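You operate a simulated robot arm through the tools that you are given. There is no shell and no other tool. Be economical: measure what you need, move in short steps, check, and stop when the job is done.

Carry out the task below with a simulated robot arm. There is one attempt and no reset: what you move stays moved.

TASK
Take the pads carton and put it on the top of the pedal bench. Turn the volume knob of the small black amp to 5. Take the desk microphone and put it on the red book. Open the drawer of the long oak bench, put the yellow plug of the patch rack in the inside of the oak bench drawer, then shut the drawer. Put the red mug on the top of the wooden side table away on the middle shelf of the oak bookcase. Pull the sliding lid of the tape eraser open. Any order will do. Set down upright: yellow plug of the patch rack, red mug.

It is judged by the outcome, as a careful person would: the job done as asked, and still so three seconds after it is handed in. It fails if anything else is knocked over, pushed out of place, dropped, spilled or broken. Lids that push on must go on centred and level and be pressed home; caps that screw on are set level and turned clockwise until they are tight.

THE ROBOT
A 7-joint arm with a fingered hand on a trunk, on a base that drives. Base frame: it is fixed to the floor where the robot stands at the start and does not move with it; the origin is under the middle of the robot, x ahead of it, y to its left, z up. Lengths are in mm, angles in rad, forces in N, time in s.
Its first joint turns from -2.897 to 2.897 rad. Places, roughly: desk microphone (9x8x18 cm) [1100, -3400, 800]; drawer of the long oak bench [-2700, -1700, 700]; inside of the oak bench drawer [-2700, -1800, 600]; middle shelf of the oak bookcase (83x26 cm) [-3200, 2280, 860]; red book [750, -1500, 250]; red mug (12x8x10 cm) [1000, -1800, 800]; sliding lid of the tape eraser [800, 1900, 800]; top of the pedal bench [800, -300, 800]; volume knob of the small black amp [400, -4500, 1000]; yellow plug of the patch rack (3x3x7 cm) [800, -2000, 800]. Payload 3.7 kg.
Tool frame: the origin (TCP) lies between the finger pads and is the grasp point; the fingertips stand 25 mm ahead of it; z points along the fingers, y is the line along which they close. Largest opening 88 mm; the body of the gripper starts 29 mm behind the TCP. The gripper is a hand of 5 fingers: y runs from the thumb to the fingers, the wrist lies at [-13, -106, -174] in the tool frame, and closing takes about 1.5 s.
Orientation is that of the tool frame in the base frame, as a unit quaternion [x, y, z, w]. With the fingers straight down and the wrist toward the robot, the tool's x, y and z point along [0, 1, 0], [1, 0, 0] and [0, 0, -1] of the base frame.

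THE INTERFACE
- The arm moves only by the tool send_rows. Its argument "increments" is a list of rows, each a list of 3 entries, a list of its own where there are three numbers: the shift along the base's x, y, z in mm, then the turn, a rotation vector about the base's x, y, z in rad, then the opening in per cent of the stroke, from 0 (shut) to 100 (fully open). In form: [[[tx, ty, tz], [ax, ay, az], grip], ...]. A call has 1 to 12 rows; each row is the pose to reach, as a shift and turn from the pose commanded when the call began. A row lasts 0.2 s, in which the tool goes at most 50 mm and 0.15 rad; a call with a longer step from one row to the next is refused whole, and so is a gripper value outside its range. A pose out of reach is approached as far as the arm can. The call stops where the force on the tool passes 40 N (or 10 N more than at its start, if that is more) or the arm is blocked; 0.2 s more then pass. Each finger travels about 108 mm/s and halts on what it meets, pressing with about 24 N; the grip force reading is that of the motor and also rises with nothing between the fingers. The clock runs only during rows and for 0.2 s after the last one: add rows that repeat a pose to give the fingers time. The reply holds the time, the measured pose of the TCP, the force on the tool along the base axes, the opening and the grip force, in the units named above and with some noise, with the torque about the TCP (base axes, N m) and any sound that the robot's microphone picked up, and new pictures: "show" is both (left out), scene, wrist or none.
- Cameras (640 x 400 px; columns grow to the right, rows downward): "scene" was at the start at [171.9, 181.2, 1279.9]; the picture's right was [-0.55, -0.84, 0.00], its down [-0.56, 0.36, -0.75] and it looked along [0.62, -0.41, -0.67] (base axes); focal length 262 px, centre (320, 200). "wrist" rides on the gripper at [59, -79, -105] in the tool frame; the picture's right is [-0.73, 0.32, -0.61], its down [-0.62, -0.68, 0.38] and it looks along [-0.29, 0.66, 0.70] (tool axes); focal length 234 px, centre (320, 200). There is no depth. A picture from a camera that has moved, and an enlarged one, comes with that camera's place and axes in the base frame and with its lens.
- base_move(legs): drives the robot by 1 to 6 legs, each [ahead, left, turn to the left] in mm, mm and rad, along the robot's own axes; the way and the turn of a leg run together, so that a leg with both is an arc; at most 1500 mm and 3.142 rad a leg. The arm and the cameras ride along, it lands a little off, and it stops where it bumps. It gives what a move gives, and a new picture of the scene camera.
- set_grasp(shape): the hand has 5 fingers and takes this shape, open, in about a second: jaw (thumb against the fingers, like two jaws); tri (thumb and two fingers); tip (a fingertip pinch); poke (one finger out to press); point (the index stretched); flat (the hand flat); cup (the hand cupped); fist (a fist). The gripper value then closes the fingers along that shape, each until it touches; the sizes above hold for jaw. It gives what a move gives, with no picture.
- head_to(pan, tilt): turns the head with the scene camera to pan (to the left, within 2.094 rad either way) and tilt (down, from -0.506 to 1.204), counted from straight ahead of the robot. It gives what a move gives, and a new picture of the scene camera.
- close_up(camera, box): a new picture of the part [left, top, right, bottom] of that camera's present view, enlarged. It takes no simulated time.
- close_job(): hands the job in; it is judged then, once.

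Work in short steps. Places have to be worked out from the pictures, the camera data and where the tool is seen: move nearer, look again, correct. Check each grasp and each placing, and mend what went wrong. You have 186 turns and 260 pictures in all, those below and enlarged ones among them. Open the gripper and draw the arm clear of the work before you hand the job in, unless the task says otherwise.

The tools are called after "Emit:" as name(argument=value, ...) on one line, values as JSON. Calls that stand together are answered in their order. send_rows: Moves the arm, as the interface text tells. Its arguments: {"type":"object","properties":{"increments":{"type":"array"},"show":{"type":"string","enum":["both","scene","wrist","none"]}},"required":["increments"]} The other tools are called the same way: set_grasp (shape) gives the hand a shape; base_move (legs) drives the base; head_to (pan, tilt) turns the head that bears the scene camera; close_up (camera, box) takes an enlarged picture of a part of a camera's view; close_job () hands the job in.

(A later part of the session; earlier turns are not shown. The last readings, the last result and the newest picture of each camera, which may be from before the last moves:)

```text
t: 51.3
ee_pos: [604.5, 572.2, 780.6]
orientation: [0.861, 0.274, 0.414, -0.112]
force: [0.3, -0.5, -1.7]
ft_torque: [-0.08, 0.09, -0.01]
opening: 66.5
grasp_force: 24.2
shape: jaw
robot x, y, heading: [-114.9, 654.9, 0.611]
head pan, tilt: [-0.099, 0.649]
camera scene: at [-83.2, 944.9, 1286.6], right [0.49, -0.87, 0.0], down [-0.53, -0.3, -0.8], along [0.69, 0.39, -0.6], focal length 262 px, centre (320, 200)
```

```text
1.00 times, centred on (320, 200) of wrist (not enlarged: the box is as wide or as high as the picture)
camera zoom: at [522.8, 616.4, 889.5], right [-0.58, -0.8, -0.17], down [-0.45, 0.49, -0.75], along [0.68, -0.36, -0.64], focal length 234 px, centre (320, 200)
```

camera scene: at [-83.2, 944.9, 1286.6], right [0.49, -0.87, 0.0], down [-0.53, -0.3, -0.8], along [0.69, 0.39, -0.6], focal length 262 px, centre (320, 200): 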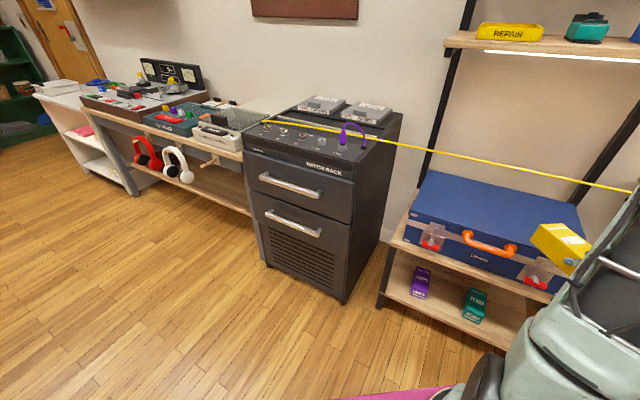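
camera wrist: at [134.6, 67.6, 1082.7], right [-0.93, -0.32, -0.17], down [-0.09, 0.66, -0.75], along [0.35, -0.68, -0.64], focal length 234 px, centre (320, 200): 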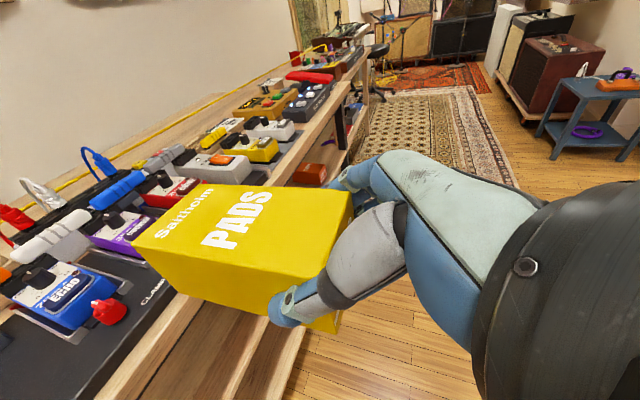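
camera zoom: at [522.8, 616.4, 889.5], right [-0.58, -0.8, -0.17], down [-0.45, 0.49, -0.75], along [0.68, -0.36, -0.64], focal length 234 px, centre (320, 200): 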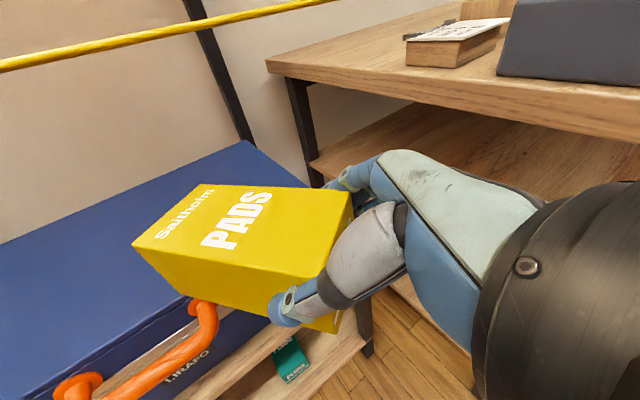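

Suitcase front edge is at x≈705, top z≈690. I move the carton forward so that its middle is about 35 mm inside the edge, and lower it until it touches.

Emit:
send_rows(increments=[[[35, 5, 0], [0, 0, 0], 0], [[70, 10, 0], [0, 0, 0], 0], [[95, 12, -5], [0, 0, 0], 0], [[95, 12, -20], [0, 0, 0], 0]], show="wrist")

```text
t: 52.3
ee_pos: [699.2, 584.6, 761.4]
orientation: [0.861, 0.273, 0.414, -0.111]
force: [0.0, 1.1, -1.7]
ft_torque: [-0.02, 0.12, 0.03]
opening: 66.6
grasp_force: 23.6
shape: jaw
robot x, y, heading: [-113.5, 655.5, 0.615]
head pan, tilt: [-0.099, 0.649]
camera wrist: at [617.5, 628.8, 870.4], right [-0.58, -0.8, -0.17], down [-0.45, 0.49, -0.75], along [0.68, -0.36, -0.64], focal length 234 px, centre (320, 200)
```

wrist: 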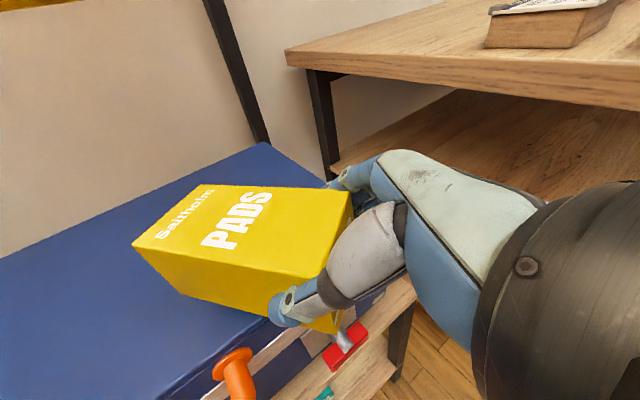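

Carton is over the suitcase's front-right. I go 15 mm deeper and lower in small steps till contact.

Emit:
send_rows(increments=[[[15, 8, -5], [0, 0, 0], 0], [[15, 8, -10], [0, 0, 0], 0], [[15, 8, -15], [0, 0, 0], 0], [[15, 8, -19], [0, 0, 0], 0], [[15, 8, -23], [0, 0, 0], 0], [[15, 8, -27], [0, 0, 0], 0], [[15, 8, -31], [0, 0, 0], 0]], show="wrist")

```text
t: 53.9
ee_pos: [715.1, 594.1, 730.3]
orientation: [0.861, 0.273, 0.415, -0.112]
force: [0.5, 0.7, -1.9]
ft_torque: [-0.07, 0.08, -0.02]
opening: 66.4
grasp_force: 24.3
shape: jaw
robot x, y, heading: [-114.7, 660.2, 0.61]
head pan, tilt: [-0.099, 0.649]
camera wrist: at [632.5, 636.8, 838.6], right [-0.58, -0.8, -0.17], down [-0.45, 0.49, -0.75], along [0.68, -0.36, -0.64], focal length 234 px, centre (320, 200)
```

wrist: 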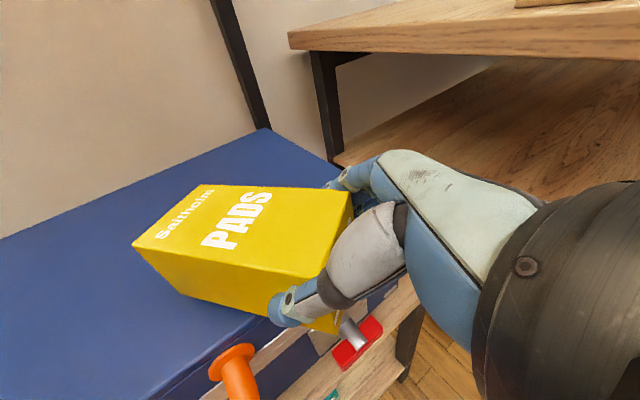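

Not touching yet (force unchanged). I continue down.

Emit:
send_rows(increments=[[[0, 0, -4], [0, 0, 0], 0], [[0, 0, -8], [0, 0, 0], 0], [[0, 0, -12], [0, 0, 0], 0], [[0, 0, -16], [0, 0, 0], 0], [[0, 0, -19], [0, 0, 0], 0]], show="wrist")

```text
t: 55.1
ee_pos: [714.9, 591.3, 714.4]
orientation: [0.86, 0.275, 0.416, -0.11]
force: [-9.6, 3.0, 28.9]
ft_torque: [-0.58, -0.41, -0.1]
opening: 65.7
grasp_force: 24.0
shape: jaw
robot x, y, heading: [-117.1, 659.0, 0.61]
head pan, tilt: [-0.099, 0.649]
camera wrist: at [632.2, 636.8, 821.7], right [-0.58, -0.8, -0.17], down [-0.45, 0.49, -0.75], along [0.68, -0.36, -0.64], focal length 234 px, centre (320, 200)
```

wrist: 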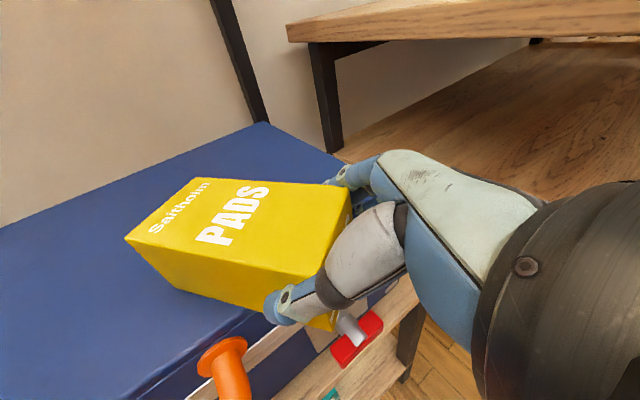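

It is resting on the suitcase. I ease up 3 mm, open, and back out along the finger direction.

Emit:
send_rows(increments=[[[0, 0, 2], [0, 0, 0], 0], [[0, 0, 3], [0, 0, 0], 40], [[0, 0, 4], [0, 0, 0], 100], [[0, 0, 4], [0, 0, 0], 100], [[0, 0, 4], [0, 0, 0], 100], [[-12, -9, 14], [0, 0, 0], 100], [[-25, -17, 27], [0, 0, 0], 100], [[-45, -30, 47], [0, 0, 0], 100], [[-65, -42, 65], [0, 0, 0], 100], [[-95, -52, 75], [0, 0, 0], 100]], show="wrist")

```text
t: 57.3
ee_pos: [619.6, 541.5, 784.7]
orientation: [0.861, 0.274, 0.414, -0.112]
force: [0.1, 0.6, 0.0]
ft_torque: [0.01, -0.02, -0.02]
opening: 88.2
grasp_force: 0.1
shape: jaw
robot x, y, heading: [-113.9, 657.6, 0.612]
head pan, tilt: [-0.099, 0.649]
camera wrist: at [538.2, 584.8, 893.3], right [-0.58, -0.8, -0.17], down [-0.45, 0.49, -0.75], along [0.68, -0.36, -0.64], focal length 234 px, centre (320, 200)
```

wrist: 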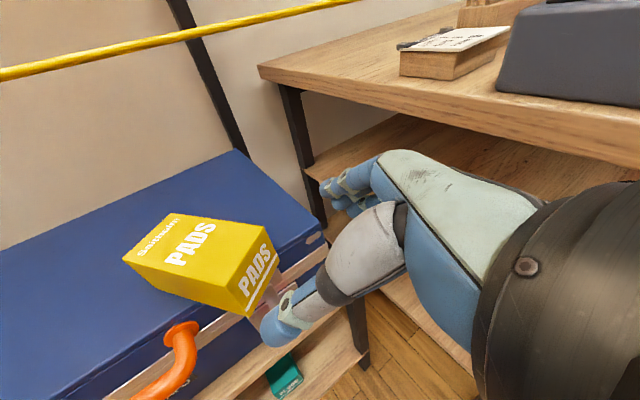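

The carton stands stably on the suitcase, centre ≈(759, 619), axis at 0.66 rad, top ≈727. I rotate the hand to straight down in free space in front of it.

Emit:
send_rows(increments=[[[-8, 0, 20], [-0.068, 0.106, 0.008], 100], [[-15, 0, 40], [-0.137, 0.213, 0.016], 100], [[-20, 0, 60], [-0.205, 0.319, 0.024], 100], [[-20, 0, 60], [-0.274, 0.425, 0.032], 100], [[-20, 0, 60], [-0.342, 0.531, 0.041], 100], [[-20, 0, 60], [-0.411, 0.638, 0.049], 100], [[-20, 0, 60], [-0.479, 0.744, 0.057], 100], [[-20, 0, 60], [-0.479, 0.744, 0.057], 100]], show="wrist")

```text
t: 59.1
ee_pos: [598.7, 540.2, 846.0]
orientation: [0.945, 0.327, -0.002, -0.011]
force: [-0.1, 0.6, 0.2]
ft_torque: [0.01, 0.0, 0.02]
opening: 88.1
grasp_force: 0.0
shape: jaw
robot x, y, heading: [-112.4, 654.1, 0.61]
head pan, tilt: [-0.099, 0.649]
camera wrist: at [600.0, 637.4, 952.2], right [-0.36, -0.71, 0.6], down [-0.92, 0.16, -0.37], along [0.17, -0.68, -0.71], focal length 234 px, centre (320, 200)
```

wrist: 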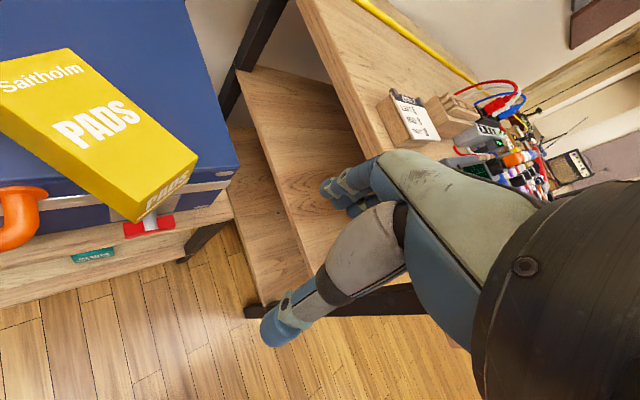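

Orientation matches the carton axis (0.665 rad), and its corner re-measures at (726,557). I move over the near half of the carton at (731, 597), descend partway, and check.

Emit:
send_rows(increments=[[[40, 18, 0], [0, 0, 0], 100], [[85, 37, -10], [0, 0, 0], 100], [[118, 51, -30], [0, 0, 0], 100], [[132, 57, -60], [0, 0, 0], 100], [[132, 57, -85], [0, 0, 0], 100]], show="both")

```text
t: 60.3
ee_pos: [730.3, 597.8, 760.0]
orientation: [0.945, 0.327, -0.002, -0.01]
force: [1.1, -0.5, 0.2]
ft_torque: [0.01, 0.0, 0.01]
opening: 87.8
grasp_force: 0.0
shape: jaw
robot x, y, heading: [-111.0, 662.7, 0.608]
head pan, tilt: [-0.099, 0.649]
camera scene: at [-83.5, 944.9, 1286.6], right [0.49, -0.87, 0.0], down [-0.53, -0.3, -0.8], along [0.69, 0.39, -0.6], focal length 262 px, centre (320, 200)
camera wrist: at [731.4, 695.1, 866.3], right [-0.37, -0.71, 0.6], down [-0.92, 0.16, -0.37], along [0.17, -0.68, -0.71], focal length 234 px, centre (320, 200)
```

scene: 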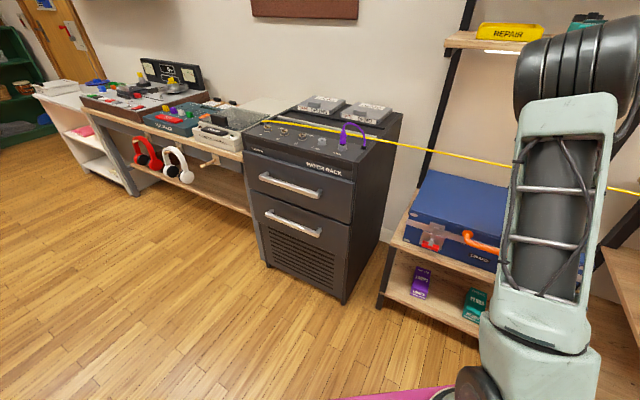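
wrist: 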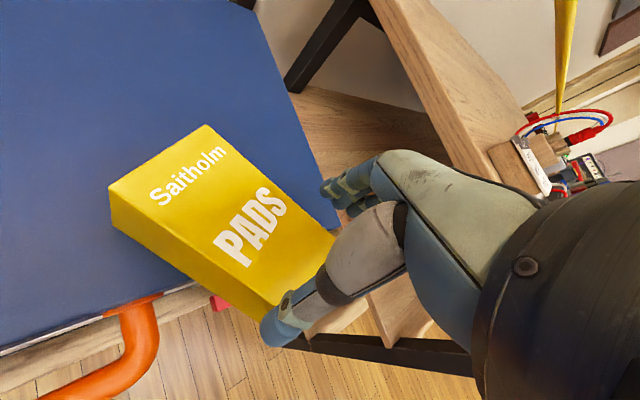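

Aligned with thumb and fingers straddling. I descend to z≈711 and close.

Emit:
send_rows(increments=[[[0, 0, -17], [0, 0, 0], 100], [[0, 0, -34], [0, 0, 0], 100], [[0, 0, -48], [0, 0, 0], 100], [[0, 0, -48], [0, 0, 0], 0], [[0, 0, -48], [0, 0, 0], 0], [[0, 0, -48], [0, 0, 0], 0], [[0, 0, -48], [0, 0, 0], 0], [[0, 0, -48], [0, 0, 0], 0], [[0, 0, -48], [0, 0, 0], 0], [[0, 0, -48], [0, 0, 0], 0]], show="wrist")

```text
t: 62.5
ee_pos: [731.4, 596.5, 712.5]
orientation: [0.945, 0.327, -0.002, -0.011]
force: [-0.1, 5.4, 16.5]
ft_torque: [-0.34, -0.25, 0.1]
opening: 62.5
grasp_force: 24.5
shape: jaw
robot x, y, heading: [-112.4, 656.2, 0.609]
head pan, tilt: [-0.099, 0.649]
camera wrist: at [731.9, 694.0, 819.4], right [-0.36, -0.71, 0.6], down [-0.92, 0.16, -0.37], along [0.17, -0.68, -0.71], focal length 234 px, centre (320, 200)
```

wrist: 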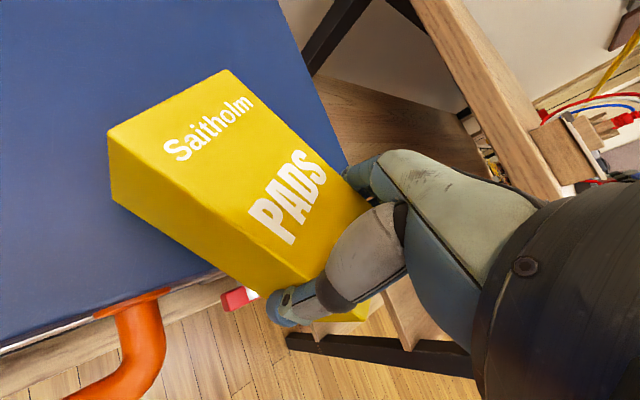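

Gripped (62 mm at 24 N). I lift 40 mm, slide back toward the robot from under the cable, then check.

Emit:
send_rows(increments=[[[0, 0, 12], [0, 0, 0], 0], [[0, 0, 28], [0, 0, 0], 0], [[-20, 0, 40], [0, 0, 0], 0], [[-60, 0, 45], [0, 0, 0], 0], [[-105, 0, 50], [0, 0, 0], 0], [[-150, 0, 55], [0, 0, 0], 0], [[-195, 0, 60], [0, 0, 0], 0]], show="wrist")

```text
t: 64.1
ee_pos: [538.2, 598.6, 772.1]
orientation: [0.945, 0.327, -0.002, -0.011]
force: [0.7, 0.5, -2.7]
ft_torque: [-0.05, 0.05, -0.01]
opening: 63.0
grasp_force: 23.9
shape: jaw
robot x, y, heading: [-112.8, 657.6, 0.613]
head pan, tilt: [-0.099, 0.649]
camera wrist: at [537.4, 694.8, 879.0], right [-0.36, -0.71, 0.6], down [-0.92, 0.16, -0.37], along [0.17, -0.68, -0.71], focal length 234 px, centre (320, 200)
```

wrist: 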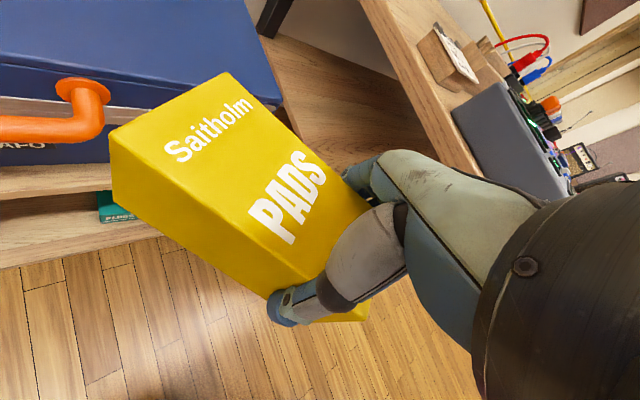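

Carton held level from above. I raise it well above everything, then drive to face the bench's right-centre (robot heading 0, y≈-480).

Emit:
send_rows(increments=[[[0, 0, 45], [0, 0, 0], 0], [[0, 0, 90], [0, 0, 0], 0], [[0, 0, 135], [0, 0, 0], 0], [[0, 0, 180], [0, 0, 0], 0], [[0, 0, 225], [0, 0, 0], 0], [[0, 0, 250], [0, 0, 0], 0]], show="none")

Emit:
base_move(legs=[[0, 0, -0.61], [0, -1137, 0]])

Emit:
head_to(pan=0.0, tilt=0.6)

```text
t: 65.5
ee_pos: [537.3, 597.0, 1020.2]
orientation: [0.945, 0.327, -0.003, -0.011]
force: [0.2, -0.2, -1.1]
ft_torque: [-0.05, 0.07, -0.03]
opening: 63.1
grasp_force: 24.0
shape: jaw
robot x, y, heading: [-112.0, 660.4, 0.613]
head pan, tilt: [-0.099, 0.649]
```

```text
t: 72.9
ee_pos: [401.9, -886.3, 1021.1]
orientation: [0.999, 0.033, 0.001, -0.011]
force: [-0.1, 0.1, -2.8]
ft_torque: [-0.03, 0.1, -0.03]
opening: 62.6
grasp_force: 24.6
shape: jaw
robot x, y, heading: [-98.7, -466.1, 0.015]
head pan, tilt: [-0.099, 0.649]
camera scene: at [85.3, -247.2, 1286.6], right [-0.09, -1.0, 0.0], down [-0.6, 0.05, -0.8], along [0.79, -0.07, -0.6], focal length 262 px, centre (320, 200)
```

scene: 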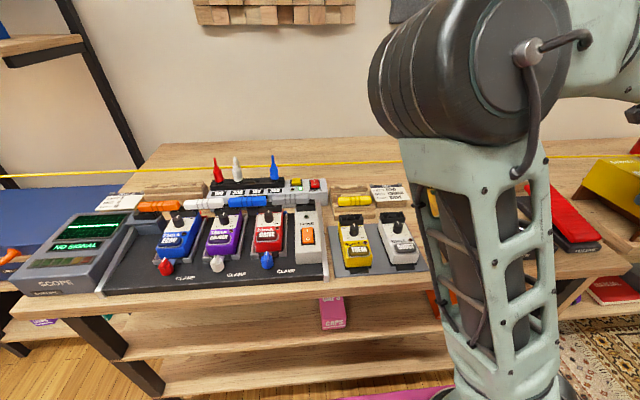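

```text
t: 73.6
ee_pos: [403.1, -886.7, 1020.8]
orientation: [0.999, 0.033, 0.0, -0.011]
force: [-0.1, -1.1, -2.0]
ft_torque: [-0.03, 0.09, 0.01]
opening: 62.4
grasp_force: 23.6
shape: jaw
robot x, y, heading: [-102.3, -468.1, 0.012]
head pan, tilt: [0.0, 0.6]
camera scene: at [87.2, -238.6, 1290.9], right [0.01, -1.0, 0.0], down [-0.57, -0.01, -0.82], along [0.82, 0.01, -0.57], focal length 262 px, centre (320, 200)
```

scene: 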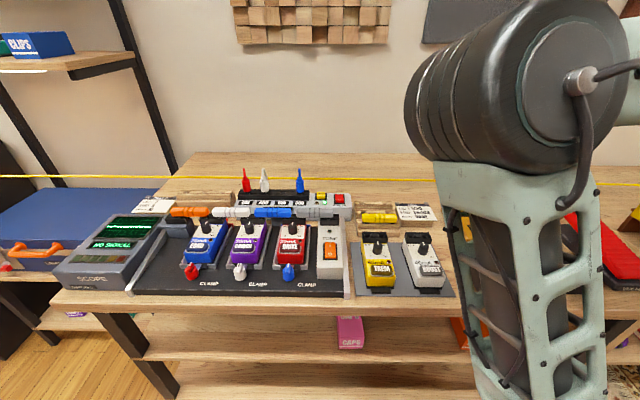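

Cable sits near x≈840, z≈850 here. I drive ahead to x≈-5 and then swing the carton out over the rear area, turning it to lie along y.

Emit:
base_move(legs=[[95, 0, -0.012]])

Emit:
send_rows(increments=[[[30, 38, 0], [0, 0, 0.12], 0], [[58, 78, 0], [0, 0, 0.24], 0], [[86, 118, 0], [0, 0, 0.36], 0], [[116, 157, 0], [0, 0, 0.48], 0], [[146, 196, 0], [0, 0, 0.6], 0], [[178, 233, 0], [0, 0, 0.72], 0], [[210, 270, 0], [0, 0, 0.84], 0], [[243, 306, 0], [0, 0, 0.96], 0], [[277, 341, 0], [0, 0, 1.08], 0], [[312, 375, 0], [0, 0, 1.2], 0], [[350, 405, 0], [0, 0, 1.32], 0], [[390, 415, 0], [0, 0, 1.44], 0]], show="both")

```text
t: 74.7
ee_pos: [493.8, -890.3, 1021.1]
orientation: [1.0, 0.028, 0.001, -0.009]
force: [-0.3, 0.5, -2.2]
ft_torque: [0.0, 0.06, 0.02]
opening: 62.3
grasp_force: 23.8
shape: jaw
robot x, y, heading: [-4.3, -465.1, 0.003]
head pan, tilt: [0.0, 0.6]
camera scene: at [186.1, -239.7, 1290.9], right [0.0, -1.0, 0.0], down [-0.56, 0.0, -0.83], along [0.83, 0.0, -0.56], focal length 262 px, centre (320, 200)
```

scene: 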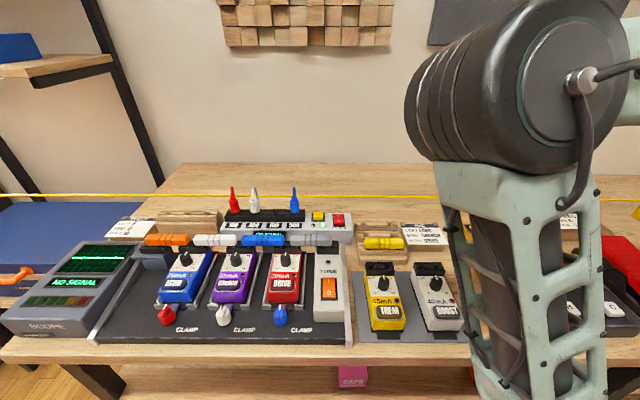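

```text
t: 77.3
ee_pos: [882.2, -475.1, 1021.4]
orientation: [0.733, 0.68, -0.005, -0.009]
force: [0.2, 0.4, -2.4]
ft_torque: [-0.13, -0.02, 0.0]
opening: 62.7
grasp_force: 24.2
shape: jaw
robot x, y, heading: [-1.8, -465.4, 0.002]
head pan, tilt: [0.0, 0.6]
camera scene: at [185.9, -239.3, 1290.9], right [0.0, -1.0, 0.0], down [-0.56, 0.0, -0.83], along [0.83, 0.0, -0.56], focal length 262 px, centre (320, 200)
camera wrist: at [811.4, -411.4, 1128.0], right [0.28, -0.75, 0.6], down [-0.73, -0.57, -0.37], along [0.62, -0.33, -0.71], focal length 234 px, centre (320, 200)
```

scene: 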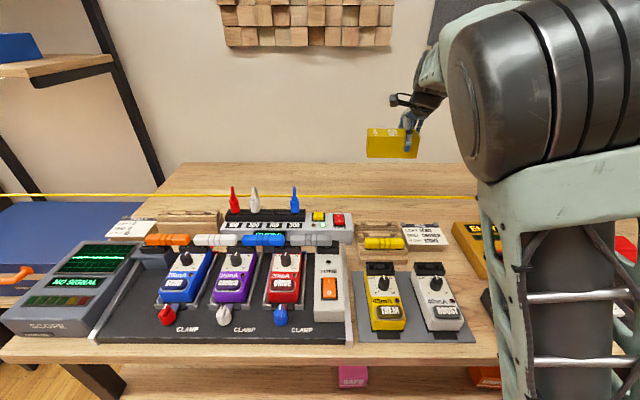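
wrist: 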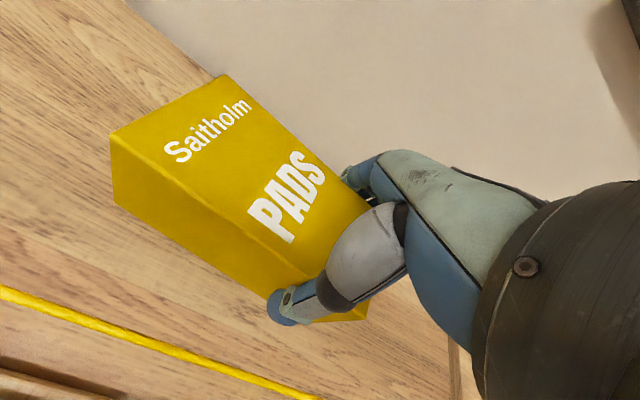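

Carton hangs behind the cable (which I now see at x≈808, z≈885). I go out to x≈958 and then lower.

Emit:
send_rows(increments=[[[40, 0, 0], [0, 0, 0.04], 0], [[76, 0, 0], [0, 0, 0.06], 0], [[76, 0, -40], [0, 0, 0.06], 0], [[76, 0, -80], [0, 0, 0.06], 0], [[76, 0, -120], [0, 0, 0.06], 0]], show="both")

```text
t: 78.5
ee_pos: [959.7, -475.7, 900.1]
orientation: [0.712, 0.702, -0.007, -0.008]
force: [-0.9, -0.4, -1.2]
ft_torque: [-0.09, 0.0, -0.03]
opening: 62.8
grasp_force: 24.7
shape: jaw
robot x, y, heading: [-5.8, -466.2, -0.0]
head pan, tilt: [0.0, 0.6]
camera scene: at [186.0, -239.7, 1290.9], right [0.0, -1.0, 0.0], down [-0.56, 0.0, -0.83], along [0.83, 0.0, -0.56], focal length 262 px, centre (320, 200)
camera wrist: at [885.6, -414.8, 1006.3], right [0.32, -0.73, 0.6], down [-0.7, -0.61, -0.37], along [0.64, -0.3, -0.71], focal length 234 px, centre (320, 200)
```

scene: 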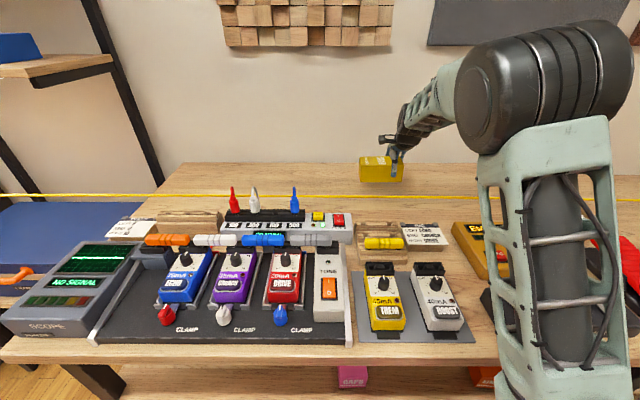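
wrist: 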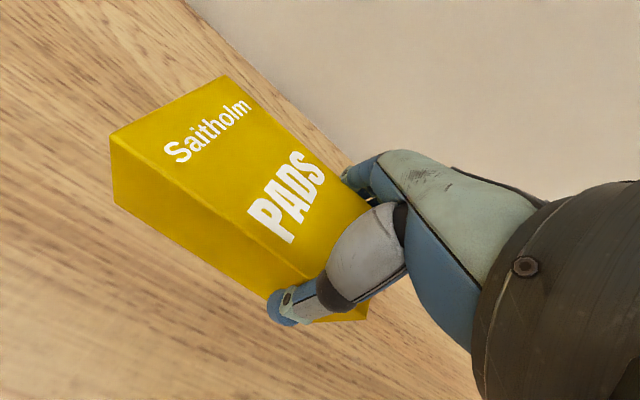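

Forearm stays well above the cable. I keep lowering, slowly near the surface.

Emit:
send_rows(increments=[[[0, 0, -30], [0, 0, 0], 0], [[0, 0, -55], [0, 0, 0], 0], [[0, 0, -62], [0, 0, 0], 0], [[0, 0, -67], [0, 0, 0], 0], [[0, 0, -72], [0, 0, 0], 0], [[0, 0, -76], [0, 0, 0], 0], [[0, 0, -80], [0, 0, 0], 0]], show="none")

```text
t: 79.3
ee_pos: [962.6, -476.7, 846.3]
orientation: [0.713, 0.701, 0.0, -0.004]
force: [-3.4, 0.8, 15.9]
ft_torque: [0.01, -0.25, 0.04]
opening: 61.1
grasp_force: 24.0
shape: jaw
robot x, y, heading: [-1.8, -469.8, 0.001]
head pan, tilt: [0.0, 0.6]
stopped in row 4: the force on the tool passed its limit at 45 N (the readings are from after the stop); the commanded pose is now the measured one
```

Contact at TCP z 846. I look before releasing.

Emit:
close_up(camera="scene", box=[300, 120, 460, 220])

Emit:
close_up(camera="wrist", box=[0, 0, 640, 400])

```text
4.00 times, centred on (380, 170) of scene
camera zoom: at [185.2, -239.6, 1291.0], right [0.0, -1.0, 0.0], down [-0.56, 0.0, -0.83], along [0.83, 0.0, -0.56], focal length 1049 px, centre (80, 320)
```

zoom: 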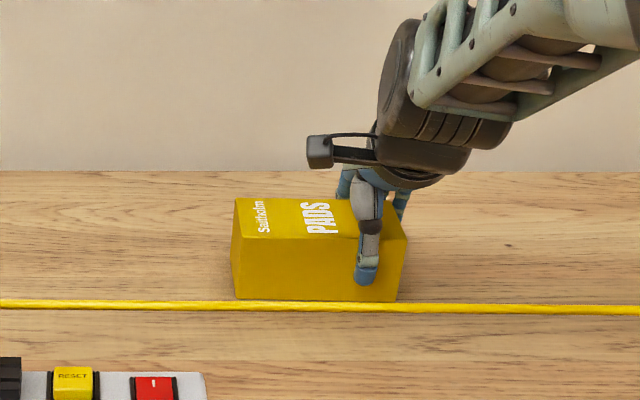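

```text
1.00 times, centred on (320, 200) of wrist (not enlarged: the box is as wide or as high as the picture)
camera zoom: at [886.1, -416.8, 952.0], right [0.31, -0.73, 0.6], down [-0.69, -0.61, -0.38], along [0.65, -0.3, -0.7], focal length 234 px, centre (320, 200)
```

zoom: 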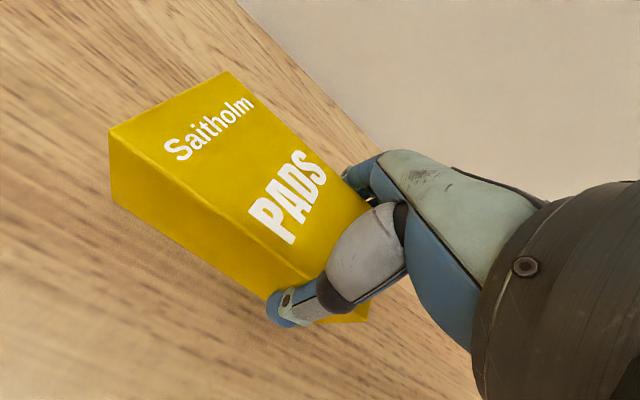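

The carton rests on the bench behind the cable. I open and rise straight up.

Emit:
send_rows(increments=[[[0, 0, 0], [0, 0, 0], 30], [[0, 0, 0], [0, 0, 0], 100], [[0, 0, 0], [0, 0, 0], 100], [[0, 0, 0], [0, 0, 0], 100], [[0, 0, 15], [0, 0, 0], 100], [[0, 0, 40], [0, 0, 0], 100], [[0, 0, 85], [0, 0, 0], 100], [[0, 0, 130], [0, 0, 0], 100], [[0, 0, 175], [0, 0, 0], 100], [[-40, 0, 180], [0, 0, 0], 100], [[-85, 0, 180], [0, 0, 0], 100], [[-130, 0, 180], [0, 0, 0], 100]], show="scene")

Emit:
send_rows(increments=[[[-45, -10, 0], [0, 0, 0], 100], [[-90, -20, 0], [0, 0, 0], 100], [[-135, -30, 0], [0, 0, 0], 100], [[-180, -40, 0], [0, 0, 0], 100], [[-225, -50, 0], [0, 0, 0], 100], [[-270, -60, 0], [0, 0, 0], 100], [[-315, -70, 0], [0, 0, 0], 100], [[-350, -75, 0], [0, 0, 0], 100]], show="none")

```text
t: 81.9
ee_pos: [832.2, -478.7, 1023.7]
orientation: [0.713, 0.701, -0.003, -0.005]
force: [-0.2, 0.2, 0.0]
ft_torque: [0.0, -0.03, 0.01]
opening: 88.0
grasp_force: 0.1
shape: jaw
robot x, y, heading: [-3.0, -469.3, 0.003]
head pan, tilt: [0.0, 0.6]
camera scene: at [186.3, -239.5, 1290.9], right [0.0, -1.0, 0.0], down [-0.57, 0.0, -0.82], along [0.82, 0.0, -0.57], focal length 262 px, centre (320, 200)
```

scene: 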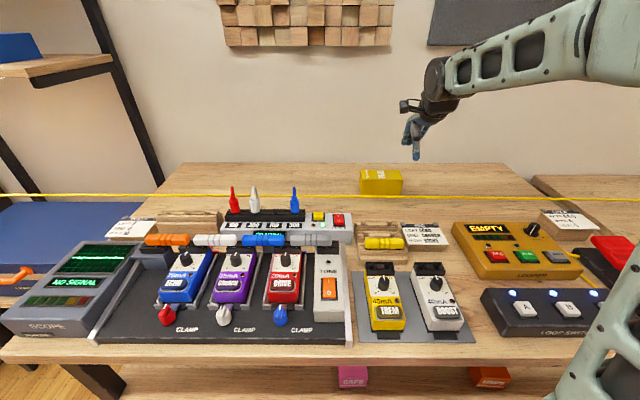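

```text
t: 83.7
ee_pos: [479.9, -551.5, 1024.0]
orientation: [0.713, 0.701, -0.003, -0.004]
force: [-0.5, -0.3, -0.2]
ft_torque: [-0.01, 0.01, 0.0]
opening: 88.0
grasp_force: 0.1
shape: jaw
robot x, y, heading: [-4.4, -468.7, -0.001]
head pan, tilt: [0.0, 0.6]
```

Carton placed and standing. Next I back off and drive right toward the second bench with the mug and patch rack.

Emit:
base_move(legs=[[-250, 0, 0], [0, -1000, 0]])

Emit:
head_to(pan=-0.2, tilt=0.6)

```text
t: 90.4
ee_pos: [228.3, -1571.1, 1023.9]
orientation: [0.714, 0.7, -0.002, -0.006]
force: [-0.2, 0.2, 0.6]
ft_torque: [-0.01, 0.02, 0.01]
opening: 87.9
grasp_force: 0.2
shape: jaw
robot x, y, heading: [-254.1, -1481.9, -0.006]
head pan, tilt: [0.0, 0.6]
camera scene: at [-65.1, -1256.5, 1290.9], right [0.0, -1.0, 0.0], down [-0.56, 0.0, -0.83], along [0.83, 0.0, -0.56], focal length 262 px, centre (320, 200)
```

scene: 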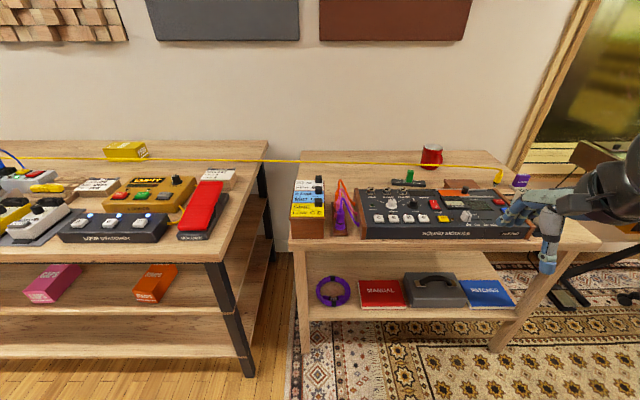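

```text
t: 91.1
ee_pos: [227.5, -1570.5, 1023.6]
orientation: [0.714, 0.7, -0.001, -0.005]
force: [0.4, -0.5, 0.4]
ft_torque: [0.03, 0.0, -0.01]
opening: 88.1
grasp_force: 0.1
shape: jaw
robot x, y, heading: [-254.7, -1484.7, -0.003]
head pan, tilt: [-0.201, 0.6]
camera scene: at [-66.9, -1274.1, 1290.9], right [-0.2, -0.98, 0.0], down [-0.55, 0.11, -0.83], along [0.81, -0.17, -0.56], focal length 262 px, centre (320, 200)
```

scene: 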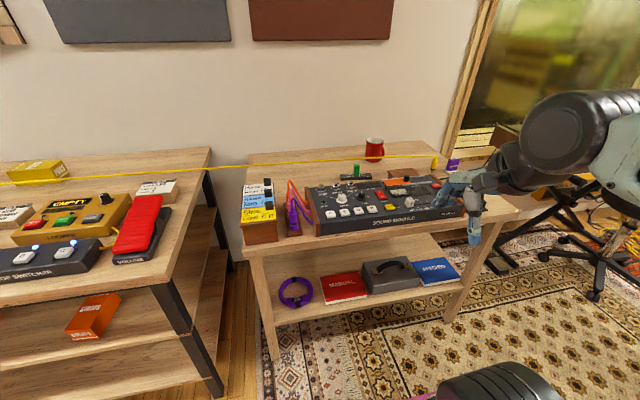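

This table holds the mug, and the red book is on its lower shelf. I zoom in on the details.

Emit:
close_up(camera="scene", box=[230, 120, 490, 282])

Emit:
close_up(camera="scene", box=[330, 120, 490, 220])

```text
2.46 times, centred on (360, 201) of scene
camera zoom: at [-66.9, -1274.1, 1290.9], right [-0.2, -0.98, 0.0], down [-0.55, 0.11, -0.83], along [0.81, -0.17, -0.56], focal length 645 px, centre (222, 198)
```

zoom: 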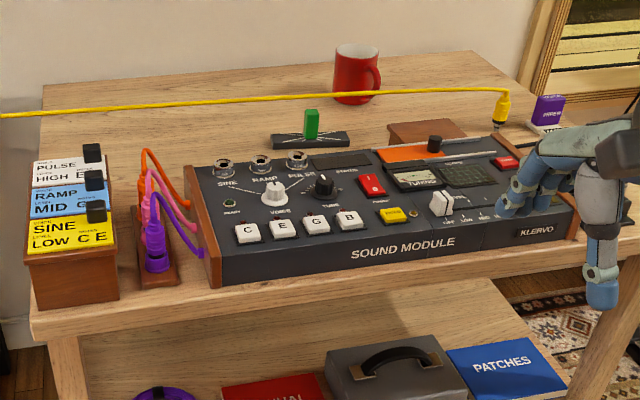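

```text
4.00 times, centred on (410, 170) of scene
camera zoom: at [-66.9, -1274.1, 1290.9], right [-0.2, -0.98, 0.0], down [-0.55, 0.11, -0.83], along [0.81, -0.17, -0.56], focal length 1049 px, centre (-40, 320)
```

zoom: 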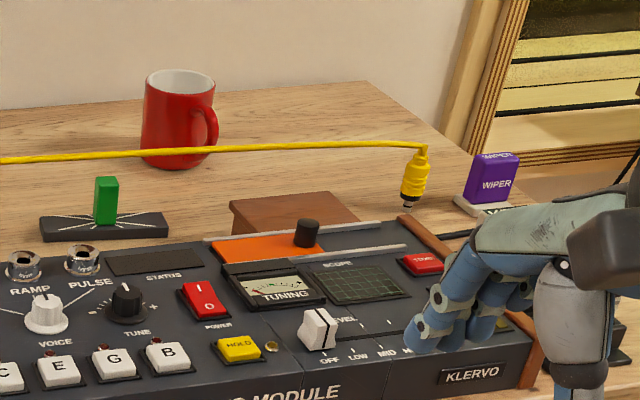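

The yellow cable ends in the yellow plug, which stands behind the sound module, and the cable runs in front of the mug. So: drawer first, then the plug, then the mug. I turn around to look at the oak bench.

Emit:
base_move(legs=[[-300, 0, 0], [0, 0, 2.6]])

Emit:
head_to(pan=0.5, tilt=0.4)

Emit:
head_to(pan=-0.9, tilt=0.4)

```text
t: 92.5
ee_pos: [108.5, -1555.1, 1023.9]
orientation: [0.708, 0.706, -0.002, -0.005]
force: [-0.3, -0.7, -0.2]
ft_torque: [0.04, 0.03, 0.01]
opening: 87.9
grasp_force: 0.0
shape: jaw
robot x, y, heading: [-375.3, -1474.1, 0.01]
head pan, tilt: [-0.201, 0.6]
stopped in leg 1: the robot was blocked; the commanded pose is now the measured one
camera scene: at [-191.0, -1263.8, 1290.9], right [-0.19, -0.98, 0.0], down [-0.56, 0.1, -0.83], along [0.81, -0.15, -0.56], focal length 262 px, centre (320, 200)
```

scene: 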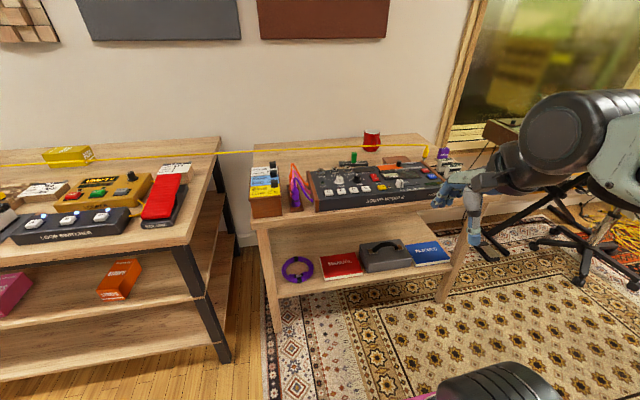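

```text
t: 93.6
ee_pos: [108.0, -1555.5, 1025.2]
orientation: [0.708, 0.706, -0.002, -0.006]
force: [-0.4, -0.5, 0.5]
ft_torque: [0.0, -0.03, 0.02]
opening: 88.2
grasp_force: 0.1
shape: jaw
robot x, y, heading: [-376.9, -1479.1, 0.014]
head pan, tilt: [0.499, 0.4]
camera scene: at [-197.1, -1202.0, 1309.1], right [0.49, -0.87, 0.0], down [-0.34, -0.19, -0.92], along [0.8, 0.45, -0.39], focal length 262 px, centre (320, 200)
```

scene: 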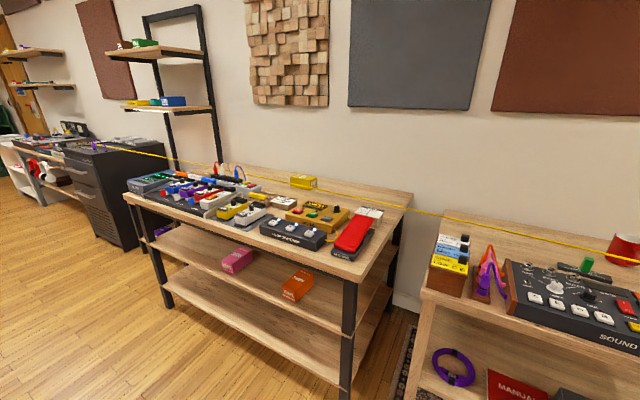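

```text
t: 95.1
ee_pos: [109.6, -1554.4, 1024.6]
orientation: [0.708, 0.706, -0.003, -0.005]
force: [-0.4, 0.4, -0.2]
ft_torque: [0.02, -0.02, 0.02]
opening: 87.8
grasp_force: 0.0
shape: jaw
robot x, y, heading: [-374.7, -1479.6, 0.012]
head pan, tilt: [-0.901, 0.4]
camera scene: at [-219.2, -1319.1, 1309.1], right [-0.77, -0.63, 0.0], down [-0.25, 0.3, -0.92], along [0.58, -0.71, -0.39], focal length 262 px, centre (320, 200)
```

scene: 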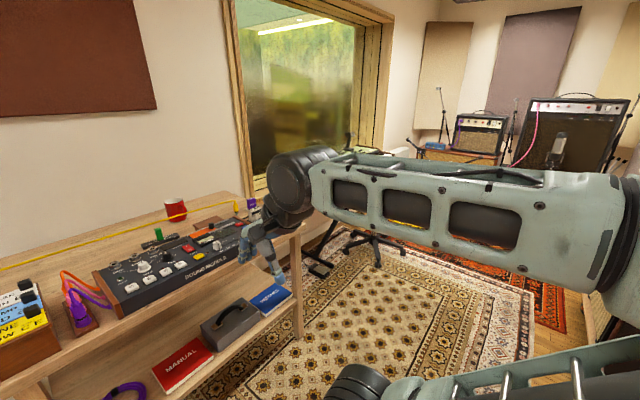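

The base was blocked behind, probably by the small blue table. I pull forward a little and look back over the right side.

Emit:
base_move(legs=[[80, 150, 0]])

Emit:
head_to(pan=-2.09, tilt=0.7)

Emit:
head_to(pan=2.09, tilt=0.5)

```text
t: 96.6
ee_pos: [186.1, -1404.2, 1023.0]
orientation: [0.708, 0.706, -0.002, -0.005]
force: [0.1, -0.2, 0.0]
ft_torque: [0.01, -0.05, 0.0]
opening: 88.0
grasp_force: 0.0
shape: jaw
robot x, y, heading: [-299.0, -1327.6, 0.017]
head pan, tilt: [-0.901, 0.4]
camera scene: at [-142.3, -1168.4, 1309.1], right [-0.77, -0.63, 0.0], down [-0.25, 0.3, -0.92], along [0.58, -0.71, -0.39], focal length 262 px, centre (320, 200)
```

scene: 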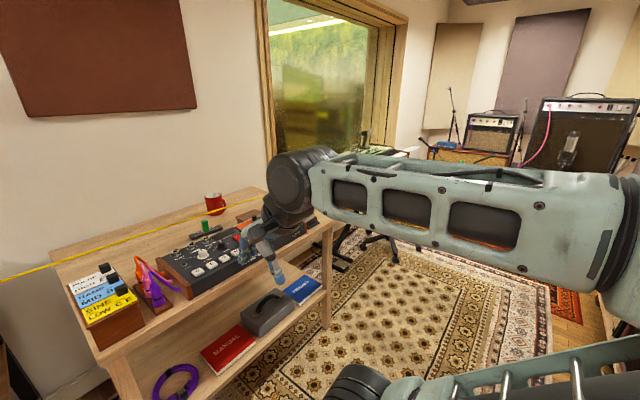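

```text
t: 98.0
ee_pos: [185.9, -1403.9, 1023.7]
orientation: [0.708, 0.706, -0.003, -0.005]
force: [-0.7, 0.6, 0.3]
ft_torque: [-0.04, -0.03, 0.0]
opening: 87.9
grasp_force: 0.0
shape: jaw
robot x, y, heading: [-302.1, -1326.3, 0.013]
head pan, tilt: [-2.089, 0.7]
camera scene: at [-241.8, -1171.2, 1282.3], right [-0.88, 0.48, 0.0], down [0.31, 0.56, -0.77], along [-0.37, -0.67, -0.64], focal length 262 px, centre (320, 200)
```

scene: 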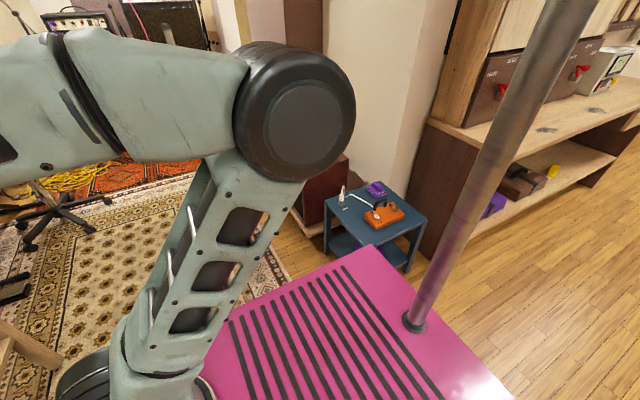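

```text
t: 101.4
ee_pos: [186.5, -1403.1, 1023.3]
orientation: [0.708, 0.707, -0.002, -0.005]
force: [0.6, -0.6, 0.1]
ft_torque: [-0.02, 0.01, -0.01]
opening: 87.8
grasp_force: 0.1
shape: jaw
robot x, y, heading: [-298.8, -1331.3, 0.02]
head pan, tilt: [2.089, 0.499]
camera scene: at [-247.3, -1018.4, 1300.0], right [0.86, 0.51, 0.0], down [0.24, -0.41, -0.88], along [-0.45, 0.76, -0.48], focal length 262 px, centre (320, 200)
```

scene: 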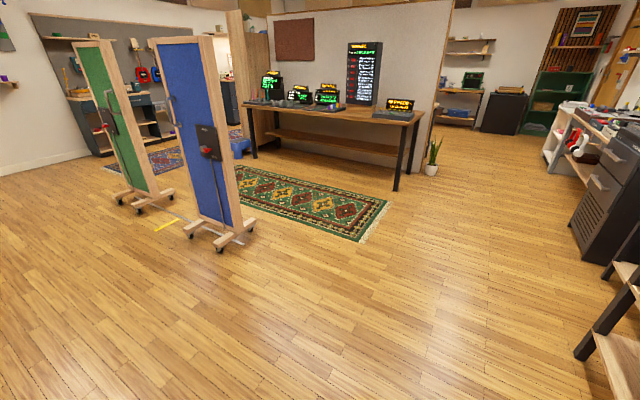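

The blue table is undisturbed. The oak bench lies to the far right along the wall; I drive via the open floor: left, turn to face -y, then sideways toward x≈-2600.

Emit:
base_move(legs=[[0, 480, 0], [0, 0, -1.58], [0, -1300, 0], [0, -900, 0]])

Emit:
head_to(pan=0.3, tilt=0.5)

```text
t: 118.5
ee_pos: [-2599.3, -1209.1, 1023.7]
orientation: [0.999, -0.041, 0.002, -0.004]
force: [-1.1, -0.5, 0.2]
ft_torque: [0.02, -0.01, 0.0]
opening: 88.0
grasp_force: 0.0
shape: jaw
robot x, y, heading: [-2480.0, -732.0, -1.639]
head pan, tilt: [2.089, 0.499]
camera scene: at [-2180.2, -803.8, 1300.0], right [0.44, -0.9, 0.0], down [-0.43, -0.21, -0.88], along [0.79, 0.38, -0.48], focal length 262 px, centre (320, 200)
```

scene: 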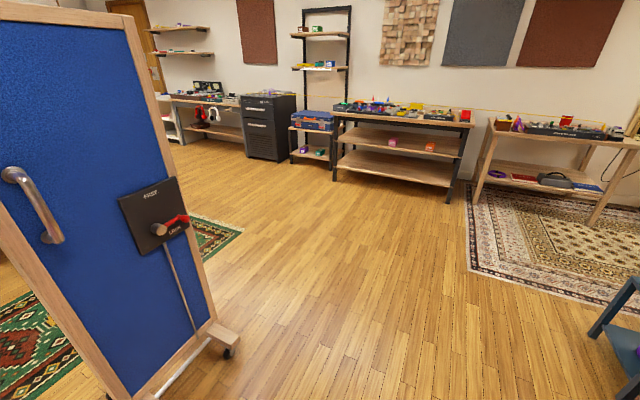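

```text
t: 120.3
ee_pos: [-2599.7, -1208.3, 1024.2]
orientation: [0.999, -0.042, 0.002, -0.006]
force: [0.4, 0.0, -0.3]
ft_torque: [0.02, 0.0, -0.01]
opening: 87.9
grasp_force: 0.0
shape: jaw
robot x, y, heading: [-2482.6, -735.4, -1.632]
head pan, tilt: [0.3, 0.499]
camera scene: at [-2240.8, -932.0, 1300.0], right [-0.97, -0.23, 0.0], down [-0.11, 0.47, -0.88], along [0.2, -0.85, -0.48], focal length 262 px, centre (320, 200)
```

scene: 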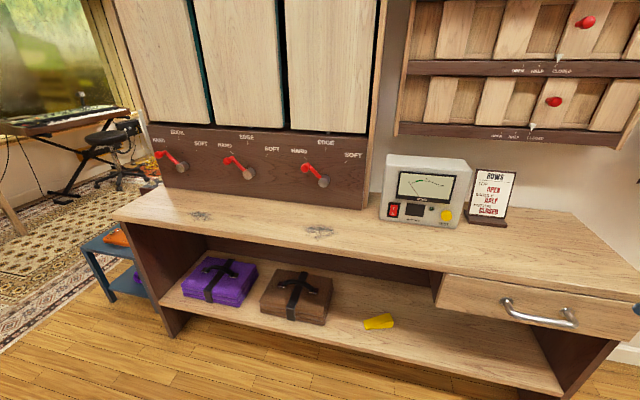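

The drawer with its bar handle is at the right. I drive right a bit and look from there to triangulate.

Emit:
base_move(legs=[[0, -120, 0.06]])

Emit:
head_to(pan=-0.1, tilt=0.7)

Emit:
close_up(camera="scene", box=[160, 150, 480, 350])

```text
t: 121.5
ee_pos: [-2690.5, -1210.7, 1025.2]
orientation: [1.0, -0.012, 0.002, -0.005]
force: [0.2, -0.4, -0.9]
ft_torque: [-0.01, -0.01, -0.03]
opening: 87.9
grasp_force: 0.1
shape: jaw
robot x, y, heading: [-2600.8, -725.5, -1.579]
head pan, tilt: [0.3, 0.499]
camera scene: at [-2349.3, -913.1, 1300.0], right [-0.96, -0.29, 0.0], down [-0.14, 0.46, -0.88], along [0.25, -0.84, -0.48], focal length 262 px, centre (320, 200)
```

scene: 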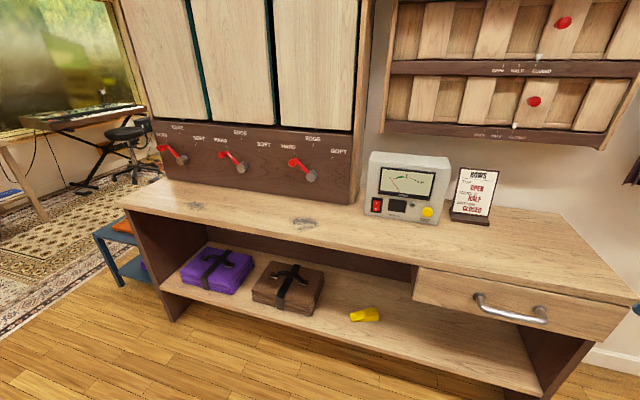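

```text
t: 122.4
ee_pos: [-2692.1, -1210.5, 1024.7]
orientation: [1.0, -0.012, 0.002, -0.006]
force: [-0.7, 0.3, -0.4]
ft_torque: [-0.02, -0.02, 0.0]
opening: 88.0
grasp_force: 0.0
shape: jaw
robot x, y, heading: [-2603.0, -728.5, -1.576]
head pan, tilt: [-0.099, 0.7]
camera scene: at [-2384.6, -910.5, 1282.3], right [-0.99, 0.1, 0.0], down [0.07, 0.64, -0.77], along [-0.08, -0.76, -0.64], focal length 262 px, centre (320, 200)
```

scene: 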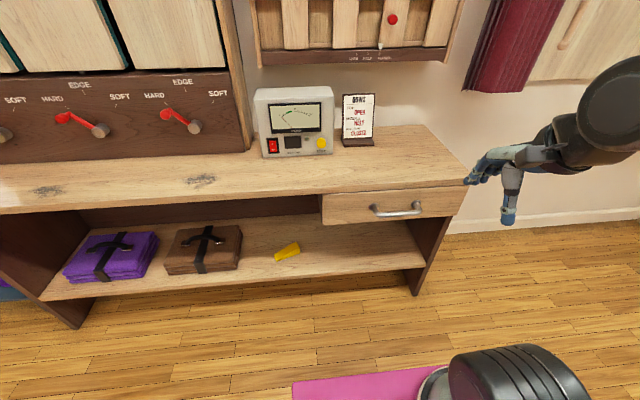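

```text
2.00 times, centred on (320, 250) of scene
camera zoom: at [-2384.6, -910.5, 1282.3], right [-0.99, 0.1, 0.0], down [0.07, 0.64, -0.77], along [-0.08, -0.76, -0.64], focal length 524 px, centre (320, 100)
```

zoom: 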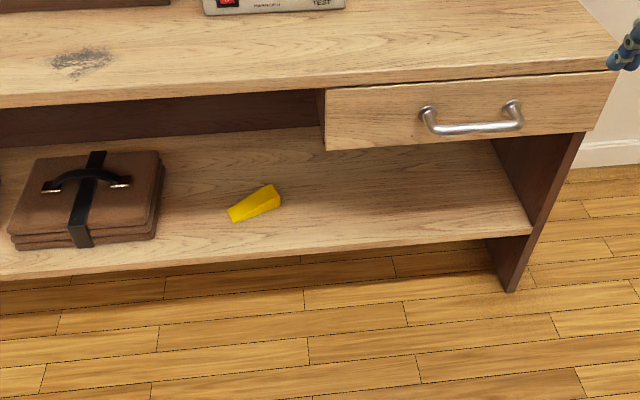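

Triangulation gives the handle bar at about (-2711, -1523, 687), along x. I pitch the hand forward (z toward -y, 20° down) with fingers above and thumb below, while moving out.

Emit:
send_rows(increments=[[[-3, -25, -10], [-0.14, 0, 0], 100], [[-6, -50, -20], [-0.28, 0, 0], 100], [[-9, -75, -30], [-0.42, 0, 0], 100], [[-12, -100, -40], [-0.56, 0, 0], 100], [[-15, -125, -50], [-0.7, 0, 0], 100], [[-18, -150, -60], [-0.84, 0, 0], 100], [[-20, -170, -80], [-0.98, 0, 0], 100], [[-20, -185, -100], [-1.12, 0, 0], 100], [[-20, -190, -130], [-1.22, 0, 0], 100], [[-20, -190, -175], [-1.22, 0, 0], 100], [[-20, -190, -220], [-1.22, 0, 0], 100], [[-20, -190, -260], [-1.22, 0, 0], 100]], show="both")

```text
t: 125.0
ee_pos: [-2738.6, -1502.4, 771.6]
orientation: [0.823, -0.009, 0.009, 0.569]
force: [0.0, 0.0, -0.6]
ft_torque: [-0.01, 0.02, 0.0]
opening: 87.8
grasp_force: 0.1
shape: jaw
out of reach, approached as far as the arm can: row 3, 4, 5, 6, 7, 8, 9, 10, 11, 12
robot x, y, heading: [-2605.6, -726.1, -1.575]
head pan, tilt: [-0.099, 0.7]
camera scene: at [-2384.6, -910.4, 1282.3], right [-0.99, 0.1, 0.0], down [0.07, 0.64, -0.76], along [-0.08, -0.76, -0.64], focal length 262 px, centre (320, 200)
camera wrist: at [-2676.6, -1376.8, 736.1], right [-0.74, 0.46, 0.5], down [-0.61, -0.12, -0.79], along [-0.3, -0.88, 0.36], focal length 234 px, centre (320, 200)
```

scene: 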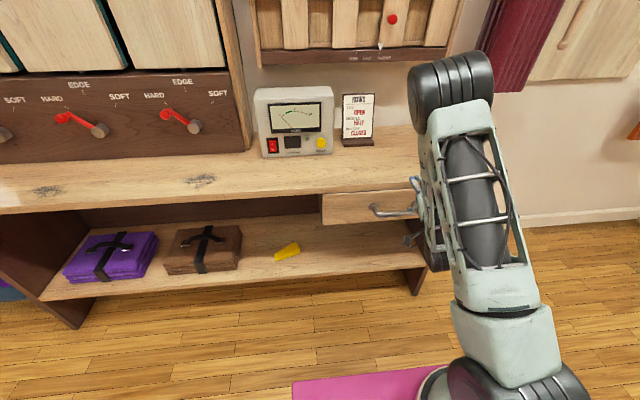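
wrist: 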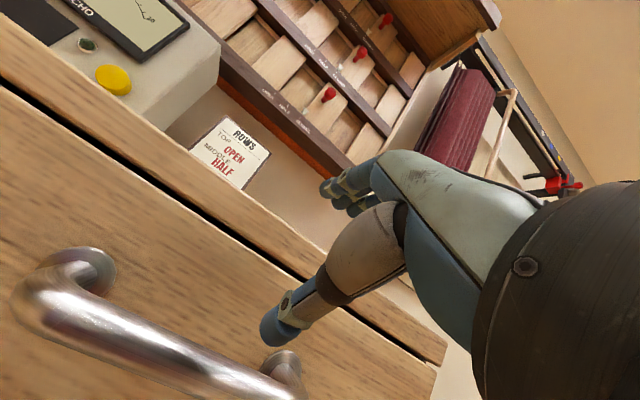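

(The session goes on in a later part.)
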